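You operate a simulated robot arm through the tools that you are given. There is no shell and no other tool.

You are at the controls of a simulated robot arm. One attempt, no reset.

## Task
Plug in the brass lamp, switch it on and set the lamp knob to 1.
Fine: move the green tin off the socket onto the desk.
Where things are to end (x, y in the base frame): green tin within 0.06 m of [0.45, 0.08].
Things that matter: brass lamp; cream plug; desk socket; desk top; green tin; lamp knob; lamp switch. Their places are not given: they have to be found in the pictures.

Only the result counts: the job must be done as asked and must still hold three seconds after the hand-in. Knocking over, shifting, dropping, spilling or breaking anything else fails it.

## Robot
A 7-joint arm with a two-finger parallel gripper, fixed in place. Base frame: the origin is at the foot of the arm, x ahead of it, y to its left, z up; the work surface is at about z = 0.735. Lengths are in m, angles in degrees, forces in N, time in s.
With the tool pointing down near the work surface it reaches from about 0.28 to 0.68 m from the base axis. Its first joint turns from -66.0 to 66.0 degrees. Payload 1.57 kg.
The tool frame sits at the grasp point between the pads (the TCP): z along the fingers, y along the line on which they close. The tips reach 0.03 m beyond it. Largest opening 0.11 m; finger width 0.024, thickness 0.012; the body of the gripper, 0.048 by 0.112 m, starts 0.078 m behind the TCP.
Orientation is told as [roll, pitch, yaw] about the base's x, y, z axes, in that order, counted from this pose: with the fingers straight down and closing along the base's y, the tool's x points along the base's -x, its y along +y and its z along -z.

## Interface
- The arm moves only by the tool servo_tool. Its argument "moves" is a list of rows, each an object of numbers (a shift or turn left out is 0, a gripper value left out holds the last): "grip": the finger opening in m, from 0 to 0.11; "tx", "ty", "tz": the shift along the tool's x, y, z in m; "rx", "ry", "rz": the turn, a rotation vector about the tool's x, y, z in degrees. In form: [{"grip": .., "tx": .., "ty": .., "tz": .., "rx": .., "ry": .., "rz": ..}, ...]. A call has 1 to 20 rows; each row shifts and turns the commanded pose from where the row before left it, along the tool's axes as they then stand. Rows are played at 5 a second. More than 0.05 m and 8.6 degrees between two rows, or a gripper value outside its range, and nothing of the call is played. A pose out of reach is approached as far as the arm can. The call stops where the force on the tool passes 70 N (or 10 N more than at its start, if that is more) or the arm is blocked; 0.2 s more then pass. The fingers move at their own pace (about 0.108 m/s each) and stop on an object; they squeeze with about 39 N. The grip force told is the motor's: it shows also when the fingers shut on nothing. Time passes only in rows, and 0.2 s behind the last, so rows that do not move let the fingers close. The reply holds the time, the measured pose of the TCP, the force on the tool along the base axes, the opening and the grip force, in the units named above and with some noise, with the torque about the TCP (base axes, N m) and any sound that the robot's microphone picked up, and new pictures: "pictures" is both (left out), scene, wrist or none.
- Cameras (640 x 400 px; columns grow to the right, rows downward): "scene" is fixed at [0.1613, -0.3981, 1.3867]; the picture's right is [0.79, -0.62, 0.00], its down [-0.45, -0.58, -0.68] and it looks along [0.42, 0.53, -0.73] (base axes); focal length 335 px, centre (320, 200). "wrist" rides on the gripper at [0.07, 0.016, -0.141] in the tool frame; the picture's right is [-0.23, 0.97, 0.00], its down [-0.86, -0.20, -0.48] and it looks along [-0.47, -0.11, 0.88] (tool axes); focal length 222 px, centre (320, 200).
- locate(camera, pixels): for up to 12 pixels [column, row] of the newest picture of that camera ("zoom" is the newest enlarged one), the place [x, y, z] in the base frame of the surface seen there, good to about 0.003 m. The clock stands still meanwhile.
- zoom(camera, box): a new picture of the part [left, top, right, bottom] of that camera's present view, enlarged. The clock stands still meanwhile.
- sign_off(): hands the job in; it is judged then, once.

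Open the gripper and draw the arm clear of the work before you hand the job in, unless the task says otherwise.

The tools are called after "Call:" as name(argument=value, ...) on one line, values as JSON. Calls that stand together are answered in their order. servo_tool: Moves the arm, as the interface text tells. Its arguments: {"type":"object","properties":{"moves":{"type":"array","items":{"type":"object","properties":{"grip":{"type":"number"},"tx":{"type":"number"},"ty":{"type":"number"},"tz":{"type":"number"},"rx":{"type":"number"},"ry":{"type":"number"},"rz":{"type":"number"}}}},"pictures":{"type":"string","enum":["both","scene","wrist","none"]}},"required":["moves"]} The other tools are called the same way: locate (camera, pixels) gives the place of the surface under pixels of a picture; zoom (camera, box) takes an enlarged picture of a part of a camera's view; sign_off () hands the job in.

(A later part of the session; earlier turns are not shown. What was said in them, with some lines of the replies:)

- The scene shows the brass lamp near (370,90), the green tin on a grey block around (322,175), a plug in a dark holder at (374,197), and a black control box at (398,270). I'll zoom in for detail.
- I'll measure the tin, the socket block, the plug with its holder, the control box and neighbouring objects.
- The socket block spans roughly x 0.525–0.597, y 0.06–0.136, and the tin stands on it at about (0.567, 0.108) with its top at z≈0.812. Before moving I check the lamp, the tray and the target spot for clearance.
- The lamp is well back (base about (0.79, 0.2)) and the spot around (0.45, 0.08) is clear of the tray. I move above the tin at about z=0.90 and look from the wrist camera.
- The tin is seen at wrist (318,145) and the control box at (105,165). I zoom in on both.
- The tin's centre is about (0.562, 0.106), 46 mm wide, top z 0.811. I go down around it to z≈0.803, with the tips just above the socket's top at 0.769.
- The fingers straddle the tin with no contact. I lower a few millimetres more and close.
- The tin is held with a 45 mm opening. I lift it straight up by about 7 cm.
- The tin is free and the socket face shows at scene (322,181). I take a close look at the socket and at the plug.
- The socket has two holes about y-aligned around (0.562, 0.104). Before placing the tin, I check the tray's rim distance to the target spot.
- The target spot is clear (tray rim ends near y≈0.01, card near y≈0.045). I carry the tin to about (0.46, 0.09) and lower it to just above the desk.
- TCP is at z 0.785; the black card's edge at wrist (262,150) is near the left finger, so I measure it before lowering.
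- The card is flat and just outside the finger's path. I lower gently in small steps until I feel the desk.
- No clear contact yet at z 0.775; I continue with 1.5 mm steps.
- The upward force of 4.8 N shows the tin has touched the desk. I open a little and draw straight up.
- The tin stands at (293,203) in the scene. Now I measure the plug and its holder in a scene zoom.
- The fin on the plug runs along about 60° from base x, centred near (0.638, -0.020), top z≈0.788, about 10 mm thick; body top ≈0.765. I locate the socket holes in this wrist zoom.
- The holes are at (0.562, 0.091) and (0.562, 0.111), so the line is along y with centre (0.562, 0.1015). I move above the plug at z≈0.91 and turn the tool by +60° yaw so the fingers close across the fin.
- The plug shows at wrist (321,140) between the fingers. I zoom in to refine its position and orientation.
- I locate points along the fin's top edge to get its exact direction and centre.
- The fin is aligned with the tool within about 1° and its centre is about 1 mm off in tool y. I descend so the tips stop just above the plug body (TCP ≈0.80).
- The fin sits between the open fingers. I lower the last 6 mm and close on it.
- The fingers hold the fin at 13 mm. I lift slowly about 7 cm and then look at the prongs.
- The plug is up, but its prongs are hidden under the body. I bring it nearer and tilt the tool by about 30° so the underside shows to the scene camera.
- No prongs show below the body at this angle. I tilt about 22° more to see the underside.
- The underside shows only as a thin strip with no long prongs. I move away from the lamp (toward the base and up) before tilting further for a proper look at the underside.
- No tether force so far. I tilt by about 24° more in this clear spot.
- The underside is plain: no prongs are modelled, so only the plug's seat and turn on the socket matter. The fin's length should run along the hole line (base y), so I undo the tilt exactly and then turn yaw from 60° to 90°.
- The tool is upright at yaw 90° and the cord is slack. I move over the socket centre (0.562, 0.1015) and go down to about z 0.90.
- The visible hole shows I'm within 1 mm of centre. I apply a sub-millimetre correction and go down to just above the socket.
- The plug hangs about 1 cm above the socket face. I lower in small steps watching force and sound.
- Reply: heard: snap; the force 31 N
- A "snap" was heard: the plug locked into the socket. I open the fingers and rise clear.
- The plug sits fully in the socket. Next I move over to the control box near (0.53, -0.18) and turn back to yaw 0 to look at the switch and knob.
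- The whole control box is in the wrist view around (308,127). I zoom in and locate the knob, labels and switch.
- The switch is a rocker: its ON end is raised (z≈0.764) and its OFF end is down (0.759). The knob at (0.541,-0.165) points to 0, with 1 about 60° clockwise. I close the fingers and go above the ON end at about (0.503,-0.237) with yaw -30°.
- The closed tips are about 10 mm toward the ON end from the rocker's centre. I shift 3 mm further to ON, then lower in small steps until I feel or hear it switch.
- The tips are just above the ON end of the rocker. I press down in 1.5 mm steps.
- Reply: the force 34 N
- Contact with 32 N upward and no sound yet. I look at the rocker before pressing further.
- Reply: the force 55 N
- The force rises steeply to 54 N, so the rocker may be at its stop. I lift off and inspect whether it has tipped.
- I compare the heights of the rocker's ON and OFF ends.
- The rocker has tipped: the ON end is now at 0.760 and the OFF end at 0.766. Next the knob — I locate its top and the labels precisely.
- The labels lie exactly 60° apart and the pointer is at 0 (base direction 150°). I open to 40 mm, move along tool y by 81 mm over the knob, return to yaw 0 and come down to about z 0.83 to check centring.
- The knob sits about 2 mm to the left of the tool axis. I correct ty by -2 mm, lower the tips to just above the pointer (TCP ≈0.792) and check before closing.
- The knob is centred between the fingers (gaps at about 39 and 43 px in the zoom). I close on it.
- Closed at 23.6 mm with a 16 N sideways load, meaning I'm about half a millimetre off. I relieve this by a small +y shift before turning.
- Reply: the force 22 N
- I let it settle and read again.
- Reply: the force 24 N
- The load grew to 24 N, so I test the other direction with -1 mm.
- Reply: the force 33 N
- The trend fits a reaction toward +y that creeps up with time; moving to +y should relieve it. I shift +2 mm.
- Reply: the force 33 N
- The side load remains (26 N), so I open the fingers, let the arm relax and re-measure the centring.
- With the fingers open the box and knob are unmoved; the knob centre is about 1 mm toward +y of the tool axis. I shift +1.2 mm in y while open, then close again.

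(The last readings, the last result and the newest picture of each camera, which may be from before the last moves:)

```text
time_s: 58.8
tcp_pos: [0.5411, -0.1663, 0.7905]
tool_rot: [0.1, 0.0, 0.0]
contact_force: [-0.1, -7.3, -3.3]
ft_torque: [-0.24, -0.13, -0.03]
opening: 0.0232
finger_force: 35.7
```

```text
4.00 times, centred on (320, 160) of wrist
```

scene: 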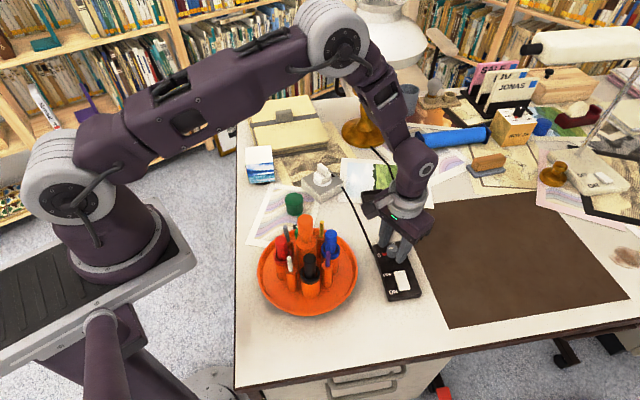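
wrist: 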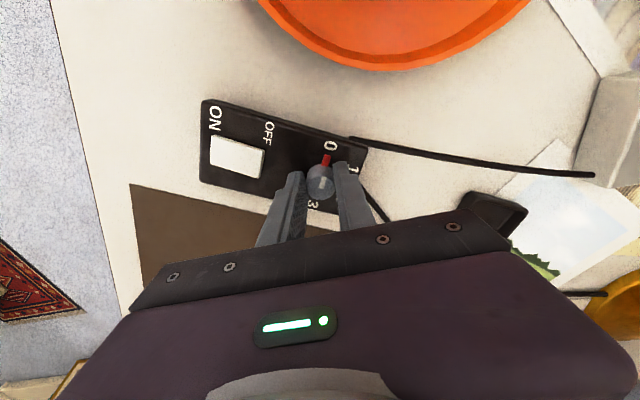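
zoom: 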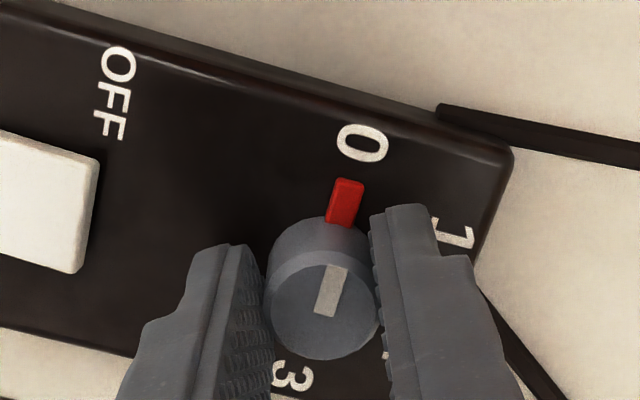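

Only -7 N of side load now. I turn clockwise by 30° first (rz +7.5 × 4) and check that the knob follows.

Call:
servo_tool(moves=[{"rz": 7.5}, {"rz": 7.5}, {"rz": 7.5}, {"rz": 7.5}, {}], pictures="both")

Call:
zoom(camera="wrist", box=[240, 110, 400, 210])

Call:
zoom(camera="scene", box=[352, 215, 432, 265])

```text
time_s: 60.0
tcp_pos: [0.542, -0.1652, 0.7902]
tool_rot: [0.0, 0.2, -30.1]
contact_force: [8.8, 3.0, -26.6]
ft_torque: [-0.05, -0.41, 0.06]
opening: 0.0234
finger_force: 35.3
```

scene: 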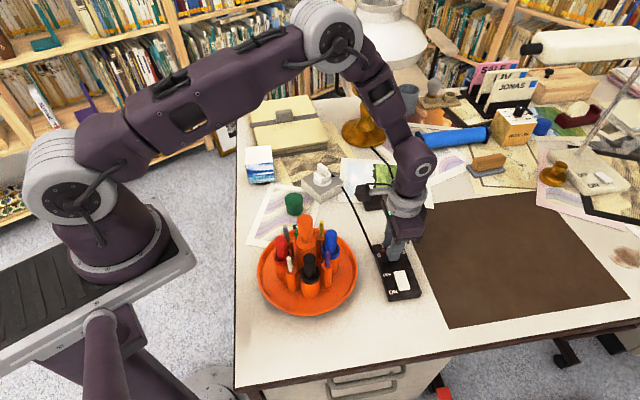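
wrist: 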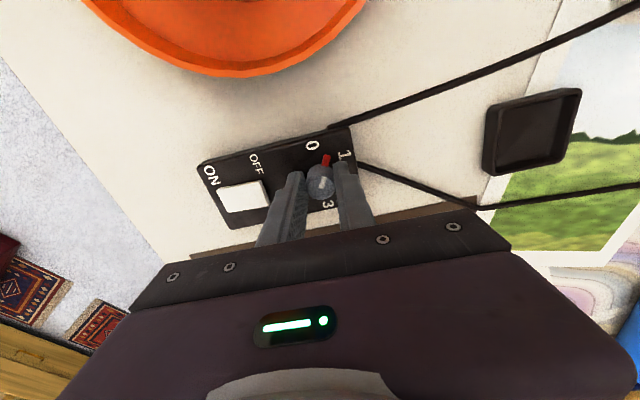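

```text
4.00 times, centred on (320, 160) of wrist
```

zoom: 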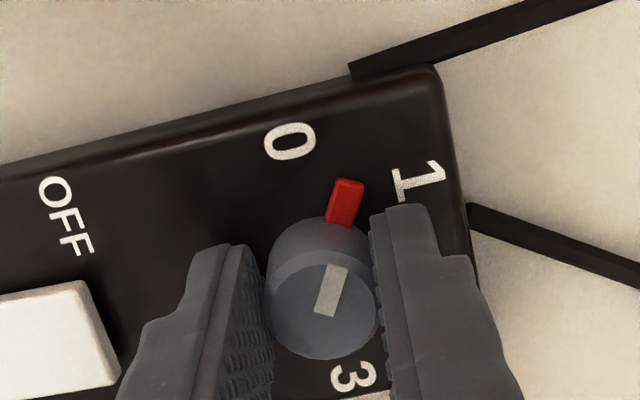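

```text
8.00 times, centred on (392, 240) of scene
```

zoom: 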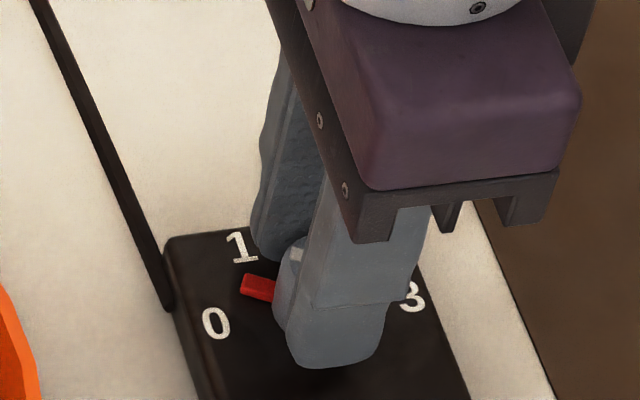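

The knob follows the grip: the red pointer is midway between 0 and 1. There is a 27 N downward pull, so I ease 0.8 mm down while turning the remaining 30°.

Call:
servo_tool(moves=[{"tz": 0.0008}, {"rz": 7.5}, {"rz": 7.5}, {"rz": 7.5}, {"rz": 7.5}, {}], pictures="both")

Call:
zoom(camera="wrist", box=[240, 110, 400, 210])

Call:
zoom(camera="scene", box=[352, 215, 432, 265])

```text
time_s: 61.4
tcp_pos: [0.5432, -0.1647, 0.791]
tool_rot: [0.1, 0.1, -60.0]
contact_force: [10.7, 23.0, -14.4]
ft_torque: [1.17, 0.04, 0.04]
opening: 0.0233
finger_force: 35.9
```

scene: 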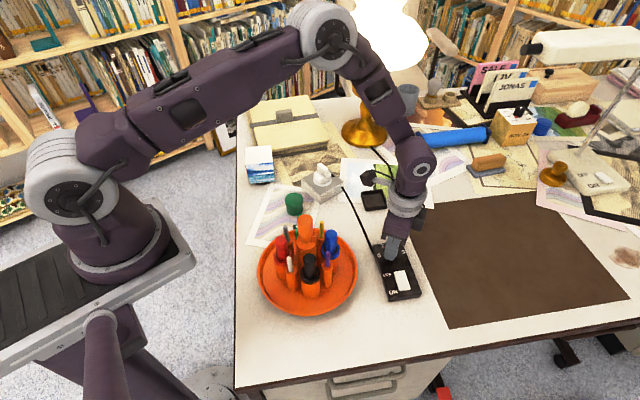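
wrist: 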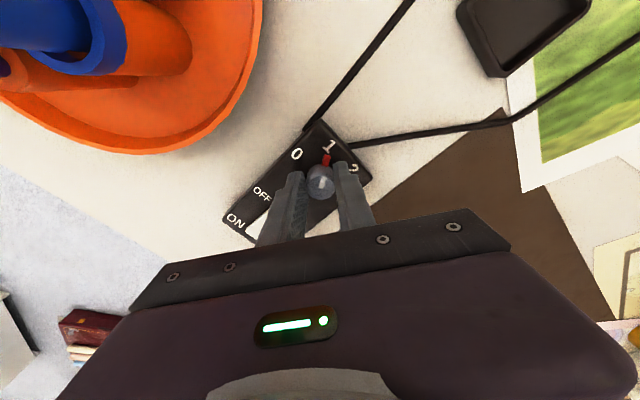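

```text
4.00 times, centred on (320, 160) of wrist
```

zoom: 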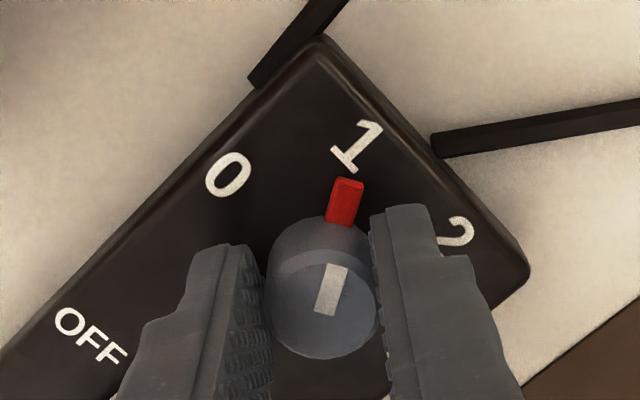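

```text
8.00 times, centred on (392, 240) of scene
```

zoom: 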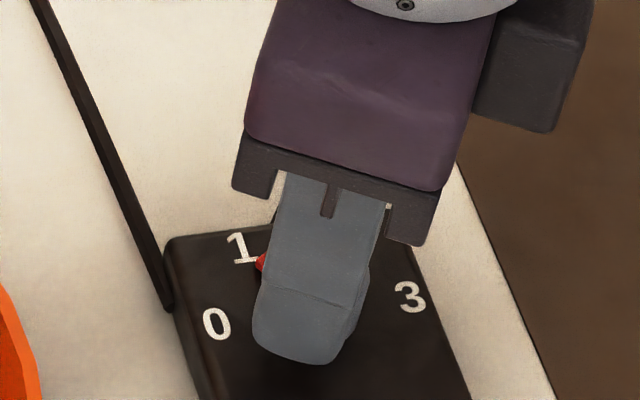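

The pointer now aims at 1 and the lamp glows. I open the fingers and rise straight up.

Call:
servo_tool(moves=[{"grip": 0.045}, {}, {}, {"tz": -0.01}, {"tz": -0.02}, {"tz": -0.03}, {"tz": -0.04}, {"tz": -0.04}, {"tz": -0.04}, {}], pictures="both")

Call:
zoom(camera="scene", box=[352, 225, 448, 305])

Call:
zoom(camera="wrist", box=[240, 80, 400, 180])

```text
time_s: 63.6
tcp_pos: [0.5407, -0.1659, 0.9712]
tool_rot: [0.1, 0.0, -60.0]
contact_force: [-0.1, 1.0, 0.4]
ft_torque: [0.03, -0.01, -0.01]
opening: 0.0448
finger_force: 0.1
```

scene: 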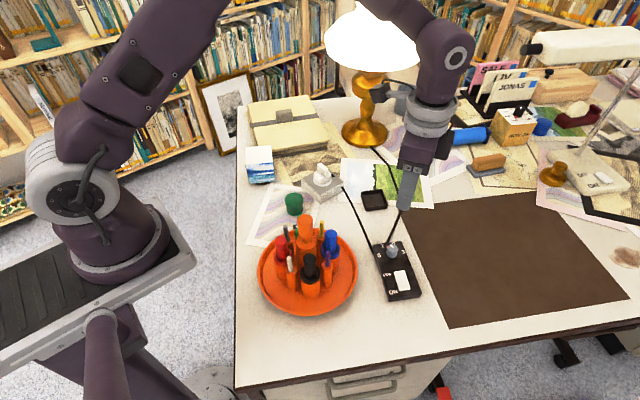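
wrist: 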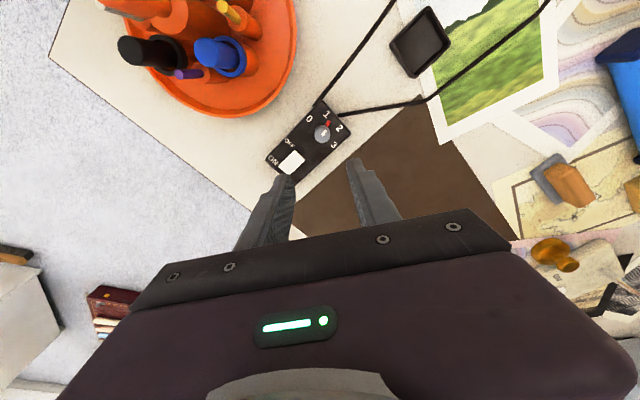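

```text
5.00 times, centred on (400, 265) of scene
```

zoom: 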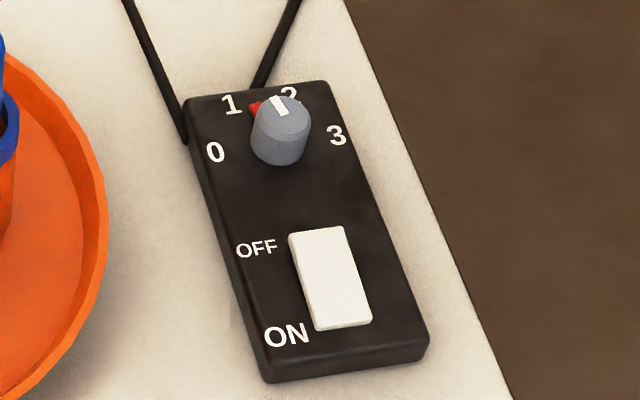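

```text
4.00 times, centred on (320, 130) of wrist
```

zoom: 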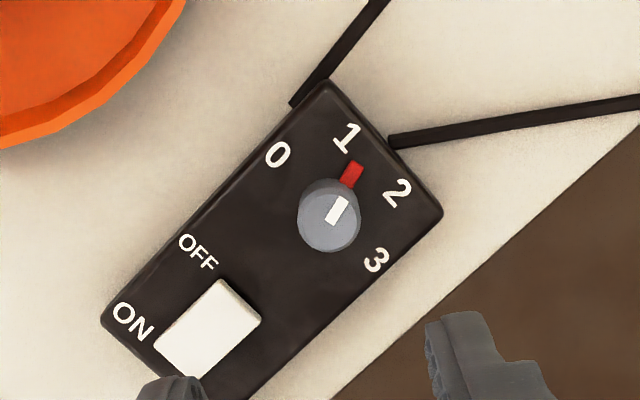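

The lamp is on, but after release the pointer stands about 20° past the 1 (measured 50° versus label 1 at 30° in the tool frame). I'll re-grip with better centring and turn it back: first go to yaw -80° and lower to about z 0.83 for centring.

Call:
servo_tool(moves=[{"grip": 0.045, "rz": 6.67}, {"rz": 6.67}, {"rz": 6.66}, {"tz": 0.035}, {"tz": 0.035}, {"tz": 0.035}, {"tz": 0.03}, {}, {}], pictures="both")

Call:
zoom(camera="wrist", box=[272, 120, 368, 180])

Call:
zoom(camera="scene", box=[352, 225, 432, 275])

```text
time_s: 65.6
tcp_pos: [0.5432, -0.1672, 0.8369]
tool_rot: [0.0, 0.0, -80.0]
contact_force: [-0.3, 0.0, 0.7]
ft_torque: [-0.03, 0.0, -0.01]
opening: 0.0449
finger_force: 0.1
```

scene: 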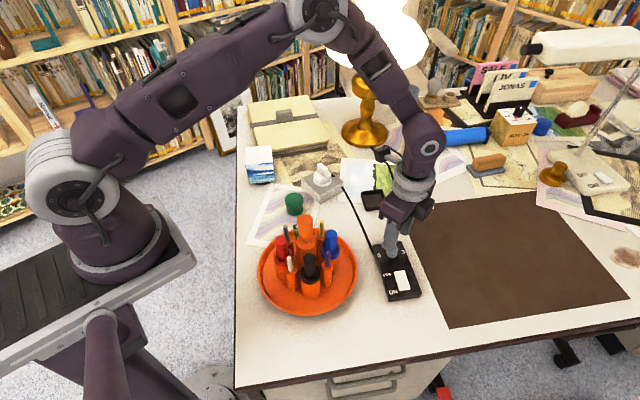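
wrist: 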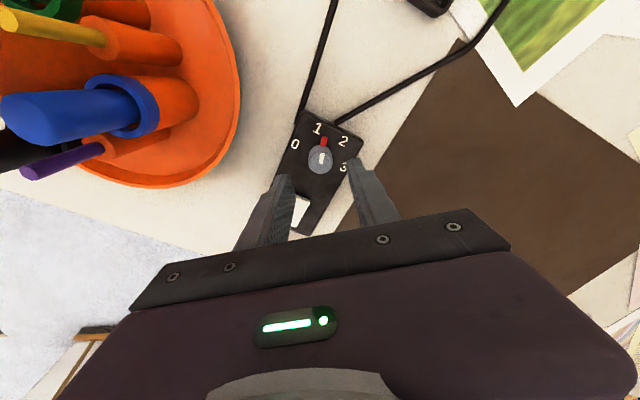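

```text
6.67 times, centred on (320, 150) of wrist
```

zoom: 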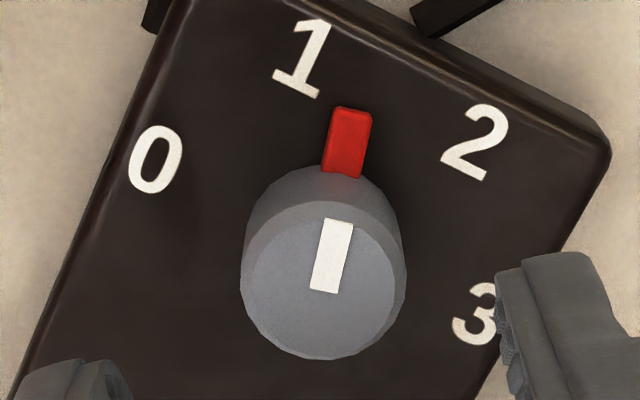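

```text
8.00 times, centred on (392, 250) of scene
```

zoom: 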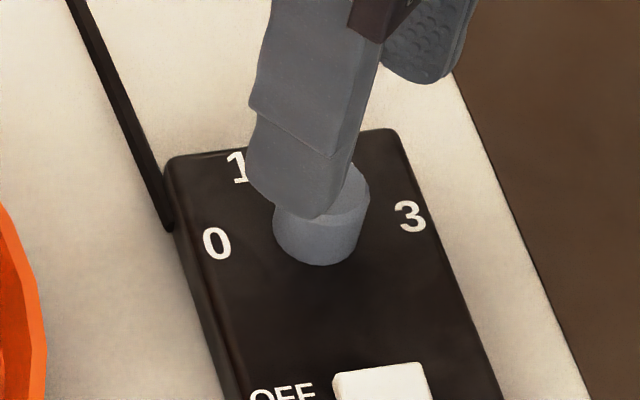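

Yaw -80° is reachable. The picture suggests the knob lies a few millimetres along tool x from the axis; I cross-check with located points on the knob top.

Call:
locate(camera="wrist", pixels=[[320, 162], [310, 162], [330, 162], [320, 153], [320, 172], [315, 165], [325, 165], [324, 140], [318, 129], [295, 144], [343, 141], [343, 167]])

Call:
zoom(camera="wrist", box=[290, 115, 354, 185])

```text
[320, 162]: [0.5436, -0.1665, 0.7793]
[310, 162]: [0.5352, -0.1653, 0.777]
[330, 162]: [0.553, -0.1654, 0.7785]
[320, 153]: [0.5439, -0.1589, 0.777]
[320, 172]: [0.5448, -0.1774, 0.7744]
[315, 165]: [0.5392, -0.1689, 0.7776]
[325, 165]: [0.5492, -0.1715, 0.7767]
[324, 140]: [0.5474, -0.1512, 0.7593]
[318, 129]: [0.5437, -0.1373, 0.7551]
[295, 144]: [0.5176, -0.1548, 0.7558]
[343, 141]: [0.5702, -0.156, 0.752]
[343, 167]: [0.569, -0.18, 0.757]
```

```text
5.71 times, centred on (322, 150) of wrist
```

zoom: 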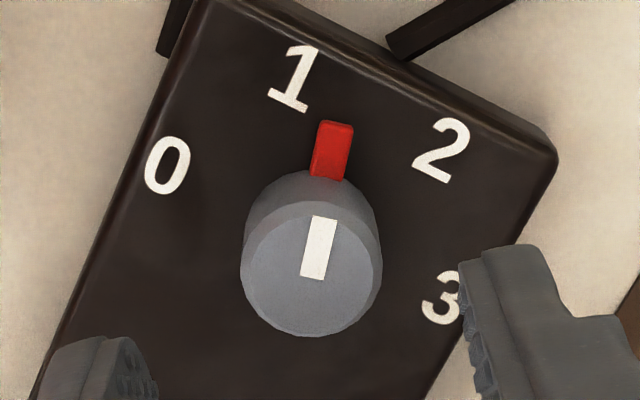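

Both estimates put the knob axis about 3.4 mm along tool x, which explains the spring-back on release. I shift tx +3.4 mm, lower to about z 0.796 and check centring again before closing.

Call:
servo_tool(moves=[{"tx": 0.0034, "tz": 0.01}, {"tz": 0.015}, {"tz": 0.015}, {}, {}], pictures="both")

Call:
zoom(camera="wrist", box=[256, 120, 384, 200])

Call:
zoom(camera="scene", box=[352, 225, 432, 275])

```text
time_s: 66.8
tcp_pos: [0.5407, -0.1642, 0.7981]
tool_rot: [0.0, 0.0, -80.1]
contact_force: [0.1, 0.2, -0.1]
ft_torque: [0.0, 0.01, -0.02]
opening: 0.0451
finger_force: 0.1
```

scene: 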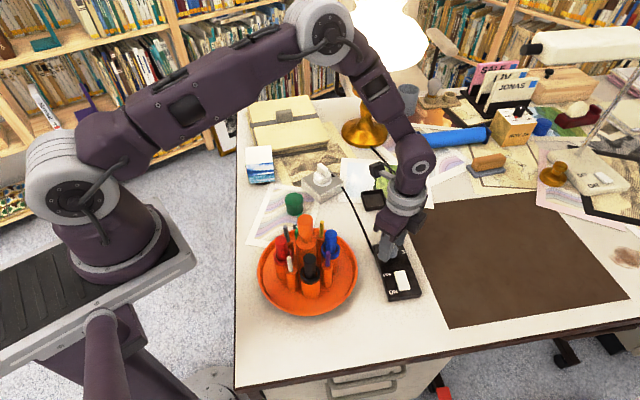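
wrist: 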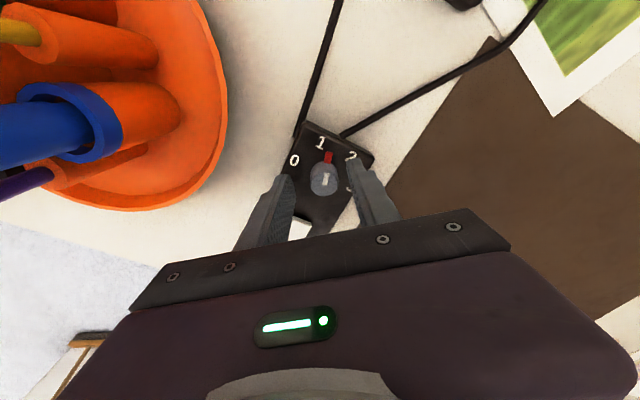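

```text
5.00 times, centred on (320, 160) of wrist
```

zoom: 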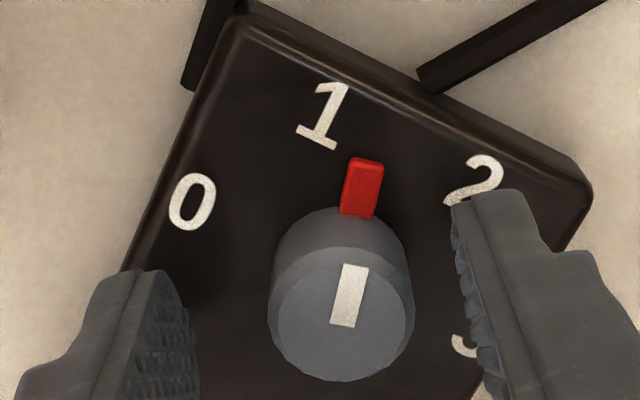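

```text
8.00 times, centred on (392, 250) of scene
```

zoom: 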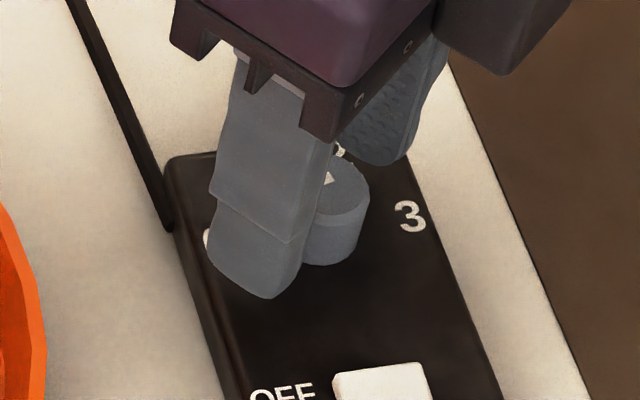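

At this height the knob centre appears at (324.6,182.4) versus the tool axis at (320.7,182.5), i.e. 3 mm toward tool +y. I correct ty +3 mm, tx -0.7 mm and check again.

Call:
servo_tool(moves=[{"tx": -0.0007, "ty": 0.003}, {}, {}], pictures="wrist")

Call:
zoom(camera="wrist", box=[256, 120, 384, 200])

```text
time_s: 67.6
tcp_pos: [0.5433, -0.1643, 0.7962]
tool_rot: [0.1, 0.0, -80.1]
contact_force: [0.1, -0.6, -0.6]
ft_torque: [0.02, 0.02, -0.02]
opening: 0.0453
finger_force: 0.1
```

wrist: 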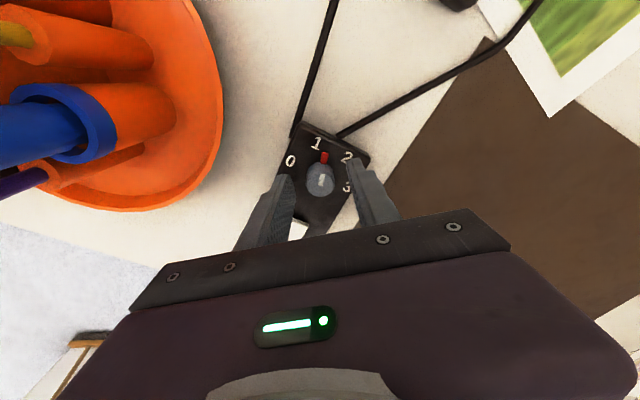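

```text
5.00 times, centred on (320, 160) of wrist
```

zoom: 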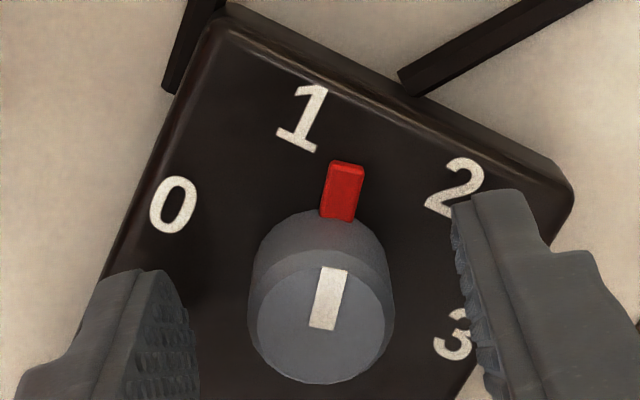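

The knob centre is now at (320.4,183), right on the tool axis. I close on it and read the forces.

Call:
servo_tool(moves=[{"grip": 0.015}, {}, {}], pictures="none")

```text
time_s: 68.4
tcp_pos: [0.5446, -0.1649, 0.7962]
tool_rot: [-0.1, 0.0, -80.0]
contact_force: [-3.8, -0.1, 1.0]
ft_torque: [0.06, 0.11, 0.0]
opening: 0.0229
finger_force: 35.1
```

Only about 4 N of load this time. I turn the knob back by 21° counterclockwise (rz -7 × 3).

Call:
servo_tool(moves=[{"rz": -7}, {"rz": -7}, {"rz": -7}, {}], pictures="both")

Call:
zoom(camera="wrist", box=[256, 120, 384, 200])

```text
time_s: 69.4
tcp_pos: [0.5418, -0.1651, 0.7958]
tool_rot: [-0.1, 0.1, -58.9]
contact_force: [-19.6, 0.7, 15.0]
ft_torque: [-0.31, 0.47, -0.03]
opening: 0.0234
finger_force: 35.5
```

scene: 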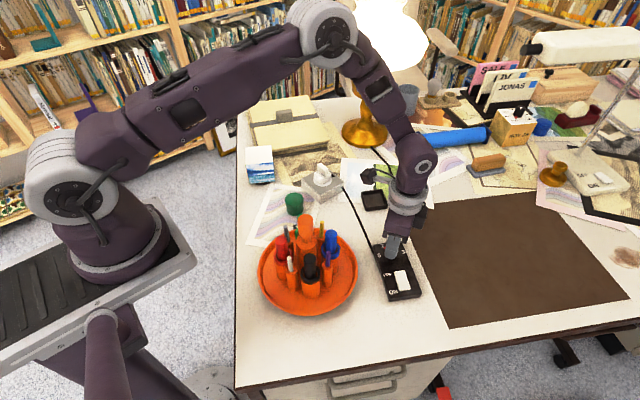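
wrist: 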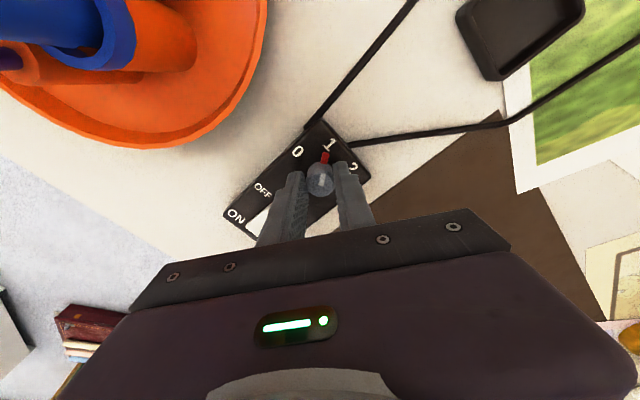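

```text
5.00 times, centred on (320, 160) of wrist
```

zoom: 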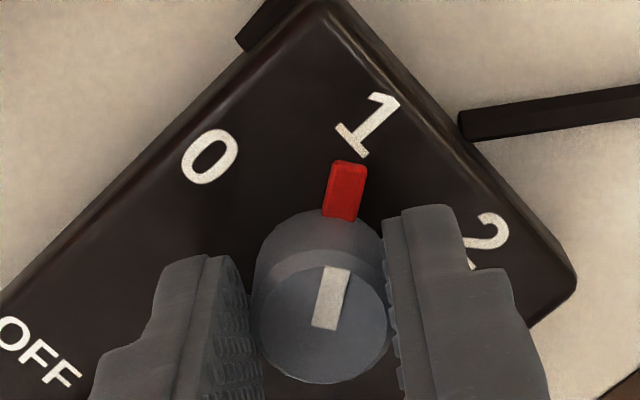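

The pointer is at about 29° and label 1 at about 30° in the tool frame, so it is aligned. Before releasing I null the side load (-20 N in x, +15 N in z) by easing the command in that direction.

Call:
servo_tool(moves=[{"tx": 0.0008, "ty": -0.0013, "tz": -0.0006}, {}, {}], pictures="none")

```text
time_s: 70.2
tcp_pos: [0.5431, -0.1642, 0.7966]
tool_rot: [0.0, 0.0, -59.0]
contact_force: [1.3, -12.9, -26.2]
ft_torque: [-0.47, -0.19, -0.05]
opening: 0.0231
finger_force: 35.8
```

x is nulled; y is now -13 N and z -26 N. I ease a little toward -y and down.

Call:
servo_tool(moves=[{"tx": -0.0007, "ty": -0.0004, "tz": 0.0004}, {}, {}], pictures="none")

```text
time_s: 71.0
tcp_pos: [0.5423, -0.1648, 0.7971]
tool_rot: [-0.1, 0.0, -59.0]
contact_force: [2.6, -9.3, -28.9]
ft_torque: [-0.23, -0.1, -0.01]
opening: 0.0231
finger_force: 35.0
```

Side load is down to about 10 N along tool -x. One more easing step: tx -0.9 mm, down 0.5 mm.

Call:
servo_tool(moves=[{"tx": -0.0009, "ty": -0.0002, "tz": 0.0005}, {}, {}], pictures="none")

```text
time_s: 71.8
tcp_pos: [0.5422, -0.1651, 0.798]
tool_rot: [-0.1, 0.2, -59.1]
contact_force: [-1.1, 0.3, -12.9]
ft_torque: [0.39, 0.33, 0.01]
opening: 0.0231
finger_force: 35.2
```

The lateral load is now near zero ((-1, 0.3) N). I open the fingers only, then check the pointer before rising.

Call:
servo_tool(moves=[{"grip": 0.045}, {}, {}], pictures="wrist")

Call:
zoom(camera="wrist", box=[256, 120, 384, 200])

```text
time_s: 72.6
tcp_pos: [0.5415, -0.1662, 0.797]
tool_rot: [0.0, 0.0, -59.0]
contact_force: [-0.2, 0.0, 0.4]
ft_torque: [0.04, -0.02, -0.01]
opening: 0.0448
finger_force: 0.0
```

wrist: 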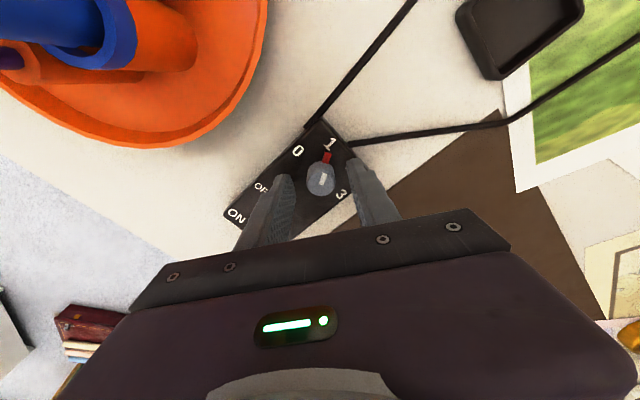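

```text
5.00 times, centred on (320, 160) of wrist
```

zoom: 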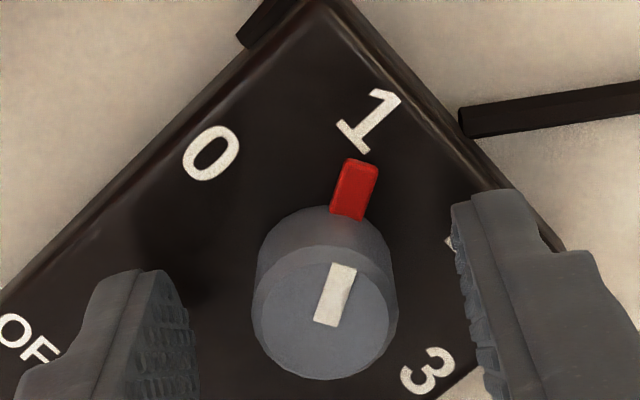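

The pointer now reads about 32–34° versus label 1 at about 30–31° — within a few degrees of 1. I rise straight up and inspect everything.

Call:
servo_tool(moves=[{"tz": -0.01}, {"tz": -0.02}, {"tz": -0.03}, {"tz": -0.04}, {"tz": -0.04}, {"tz": -0.04}, {}], pictures="both")

Call:
zoom(camera="wrist", box=[272, 90, 384, 160])

Call:
zoom(camera="scene", box=[352, 225, 448, 305])

```text
time_s: 74.2
tcp_pos: [0.5403, -0.1667, 0.9763]
tool_rot: [0.0, 0.0, -59.1]
contact_force: [0.8, 0.4, 0.7]
ft_torque: [-0.01, 0.0, 0.01]
opening: 0.0452
finger_force: 0.0
```

scene: 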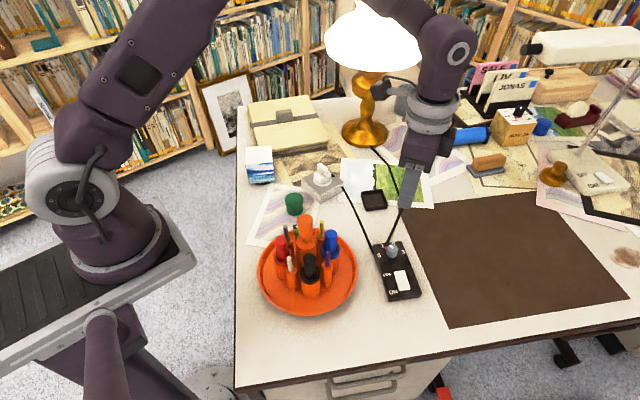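
wrist: 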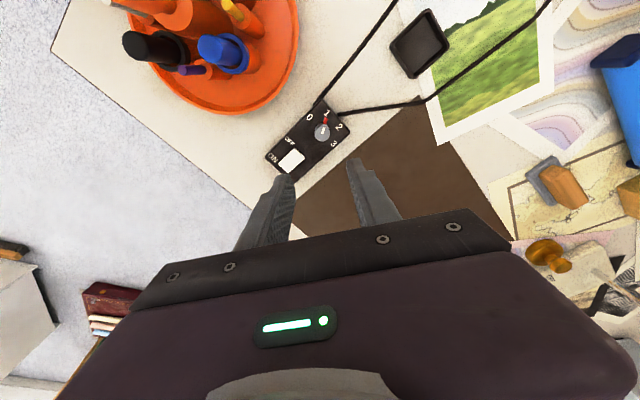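

```text
5.71 times, centred on (328, 125) of wrist
```

zoom: 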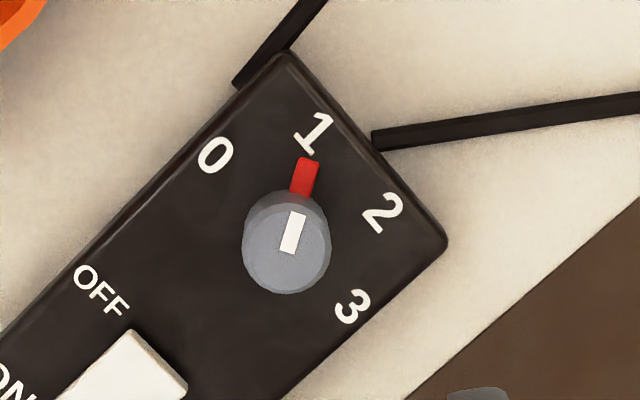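

```text
5.00 times, centred on (400, 265) of scene
```

zoom: 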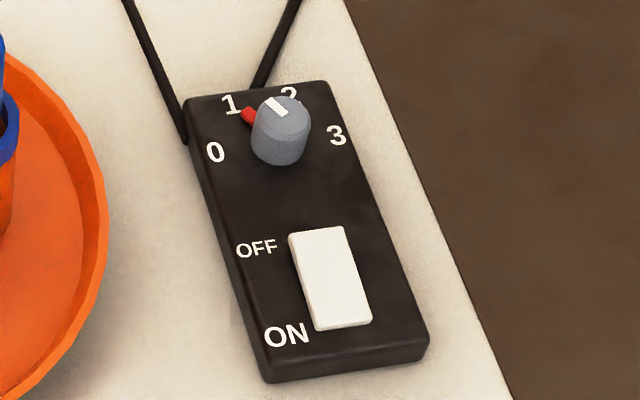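

The pointer is within about 4° of 1, the switch is ON, and the lamp is lit. I draw the arm up and back, clear of the work, and inspect the final scene.

Call:
servo_tool(moves=[{"tz": -0.04}, {"tz": -0.04}, {"tx": 0.021, "ty": -0.0154}, {"tx": 0.021, "ty": -0.0154}, {"tx": 0.021, "ty": -0.0154}, {"tx": 0.021, "ty": -0.0154}, {"tx": 0.021, "ty": -0.0154}, {}, {}], pictures="both")

Call:
zoom(camera="scene", box=[240, 140, 400, 240])

Call:
zoom(camera="scene", box=[352, 225, 432, 305])

Call:
locate(camera="scene", pixels=[[293, 196], [293, 200], [320, 172]])

```text
time_s: 76.2
tcp_pos: [0.4219, -0.1156, 1.0565]
tool_rot: [0.0, -0.1, -59.1]
contact_force: [0.4, -0.4, 0.6]
ft_torque: [0.01, -0.02, 0.0]
opening: 0.0449
finger_force: 0.1
```

scene: 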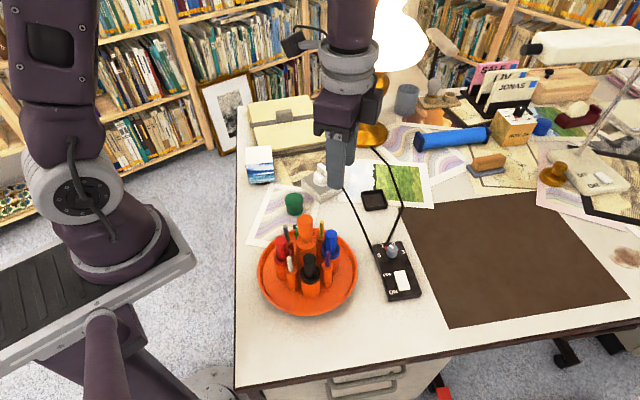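
wrist: 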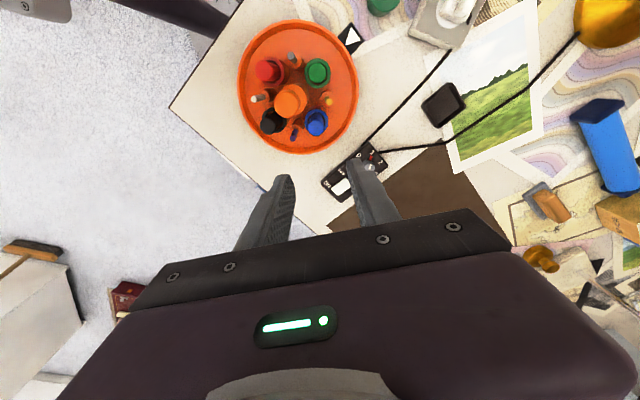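

```text
4.00 times, centred on (320, 190) of scene
```

zoom: 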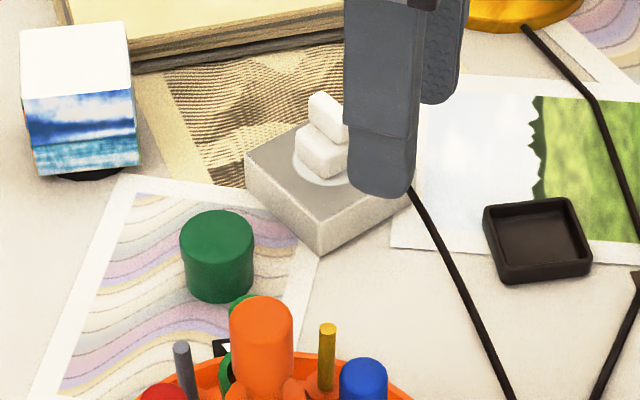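

```text
5.00 times, centred on (392, 265) of scene
```

zoom: 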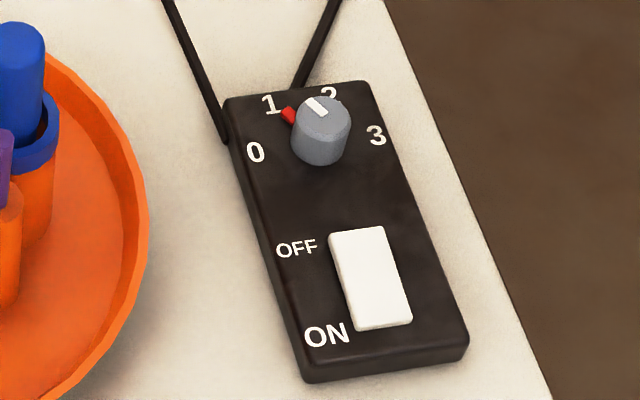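

```text
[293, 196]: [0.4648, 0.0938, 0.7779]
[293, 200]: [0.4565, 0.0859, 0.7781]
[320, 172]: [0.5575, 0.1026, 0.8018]
```

The tin stands at about (0.46, 0.09), the plug is seated in the socket, the switch is ON, the knob points to 1 and the lamp is lit. Nothing else appears shifted and the gripper is open and clear, so I hand in.

Call:
sign_off()

```text
The job is handed in.
```

The brass lamp is plugged in, switched on and lit, with the knob set to 1. I've handed the job in, and no verdict has come back yet.

- **Green tin:** it stands on the desk at about (0.46, 0.09), roughly 1.4 cm from the target.
- **Plug:** it snapped into the socket when I pressed it down, with an audible click. The plug has no visible prongs, so I lined its grip up with the two socket holes.
- **Switch:** the ON end of the rocker is now down and the OFF end up.
- **Knob:** on my first try it slipped about 20° past 1 as I let go, so I gripped it again and turned it back. It now points within about 4° of the 1 mark.

I saw nothing else shifted or knocked over. The gripper is open and clear of the desk.
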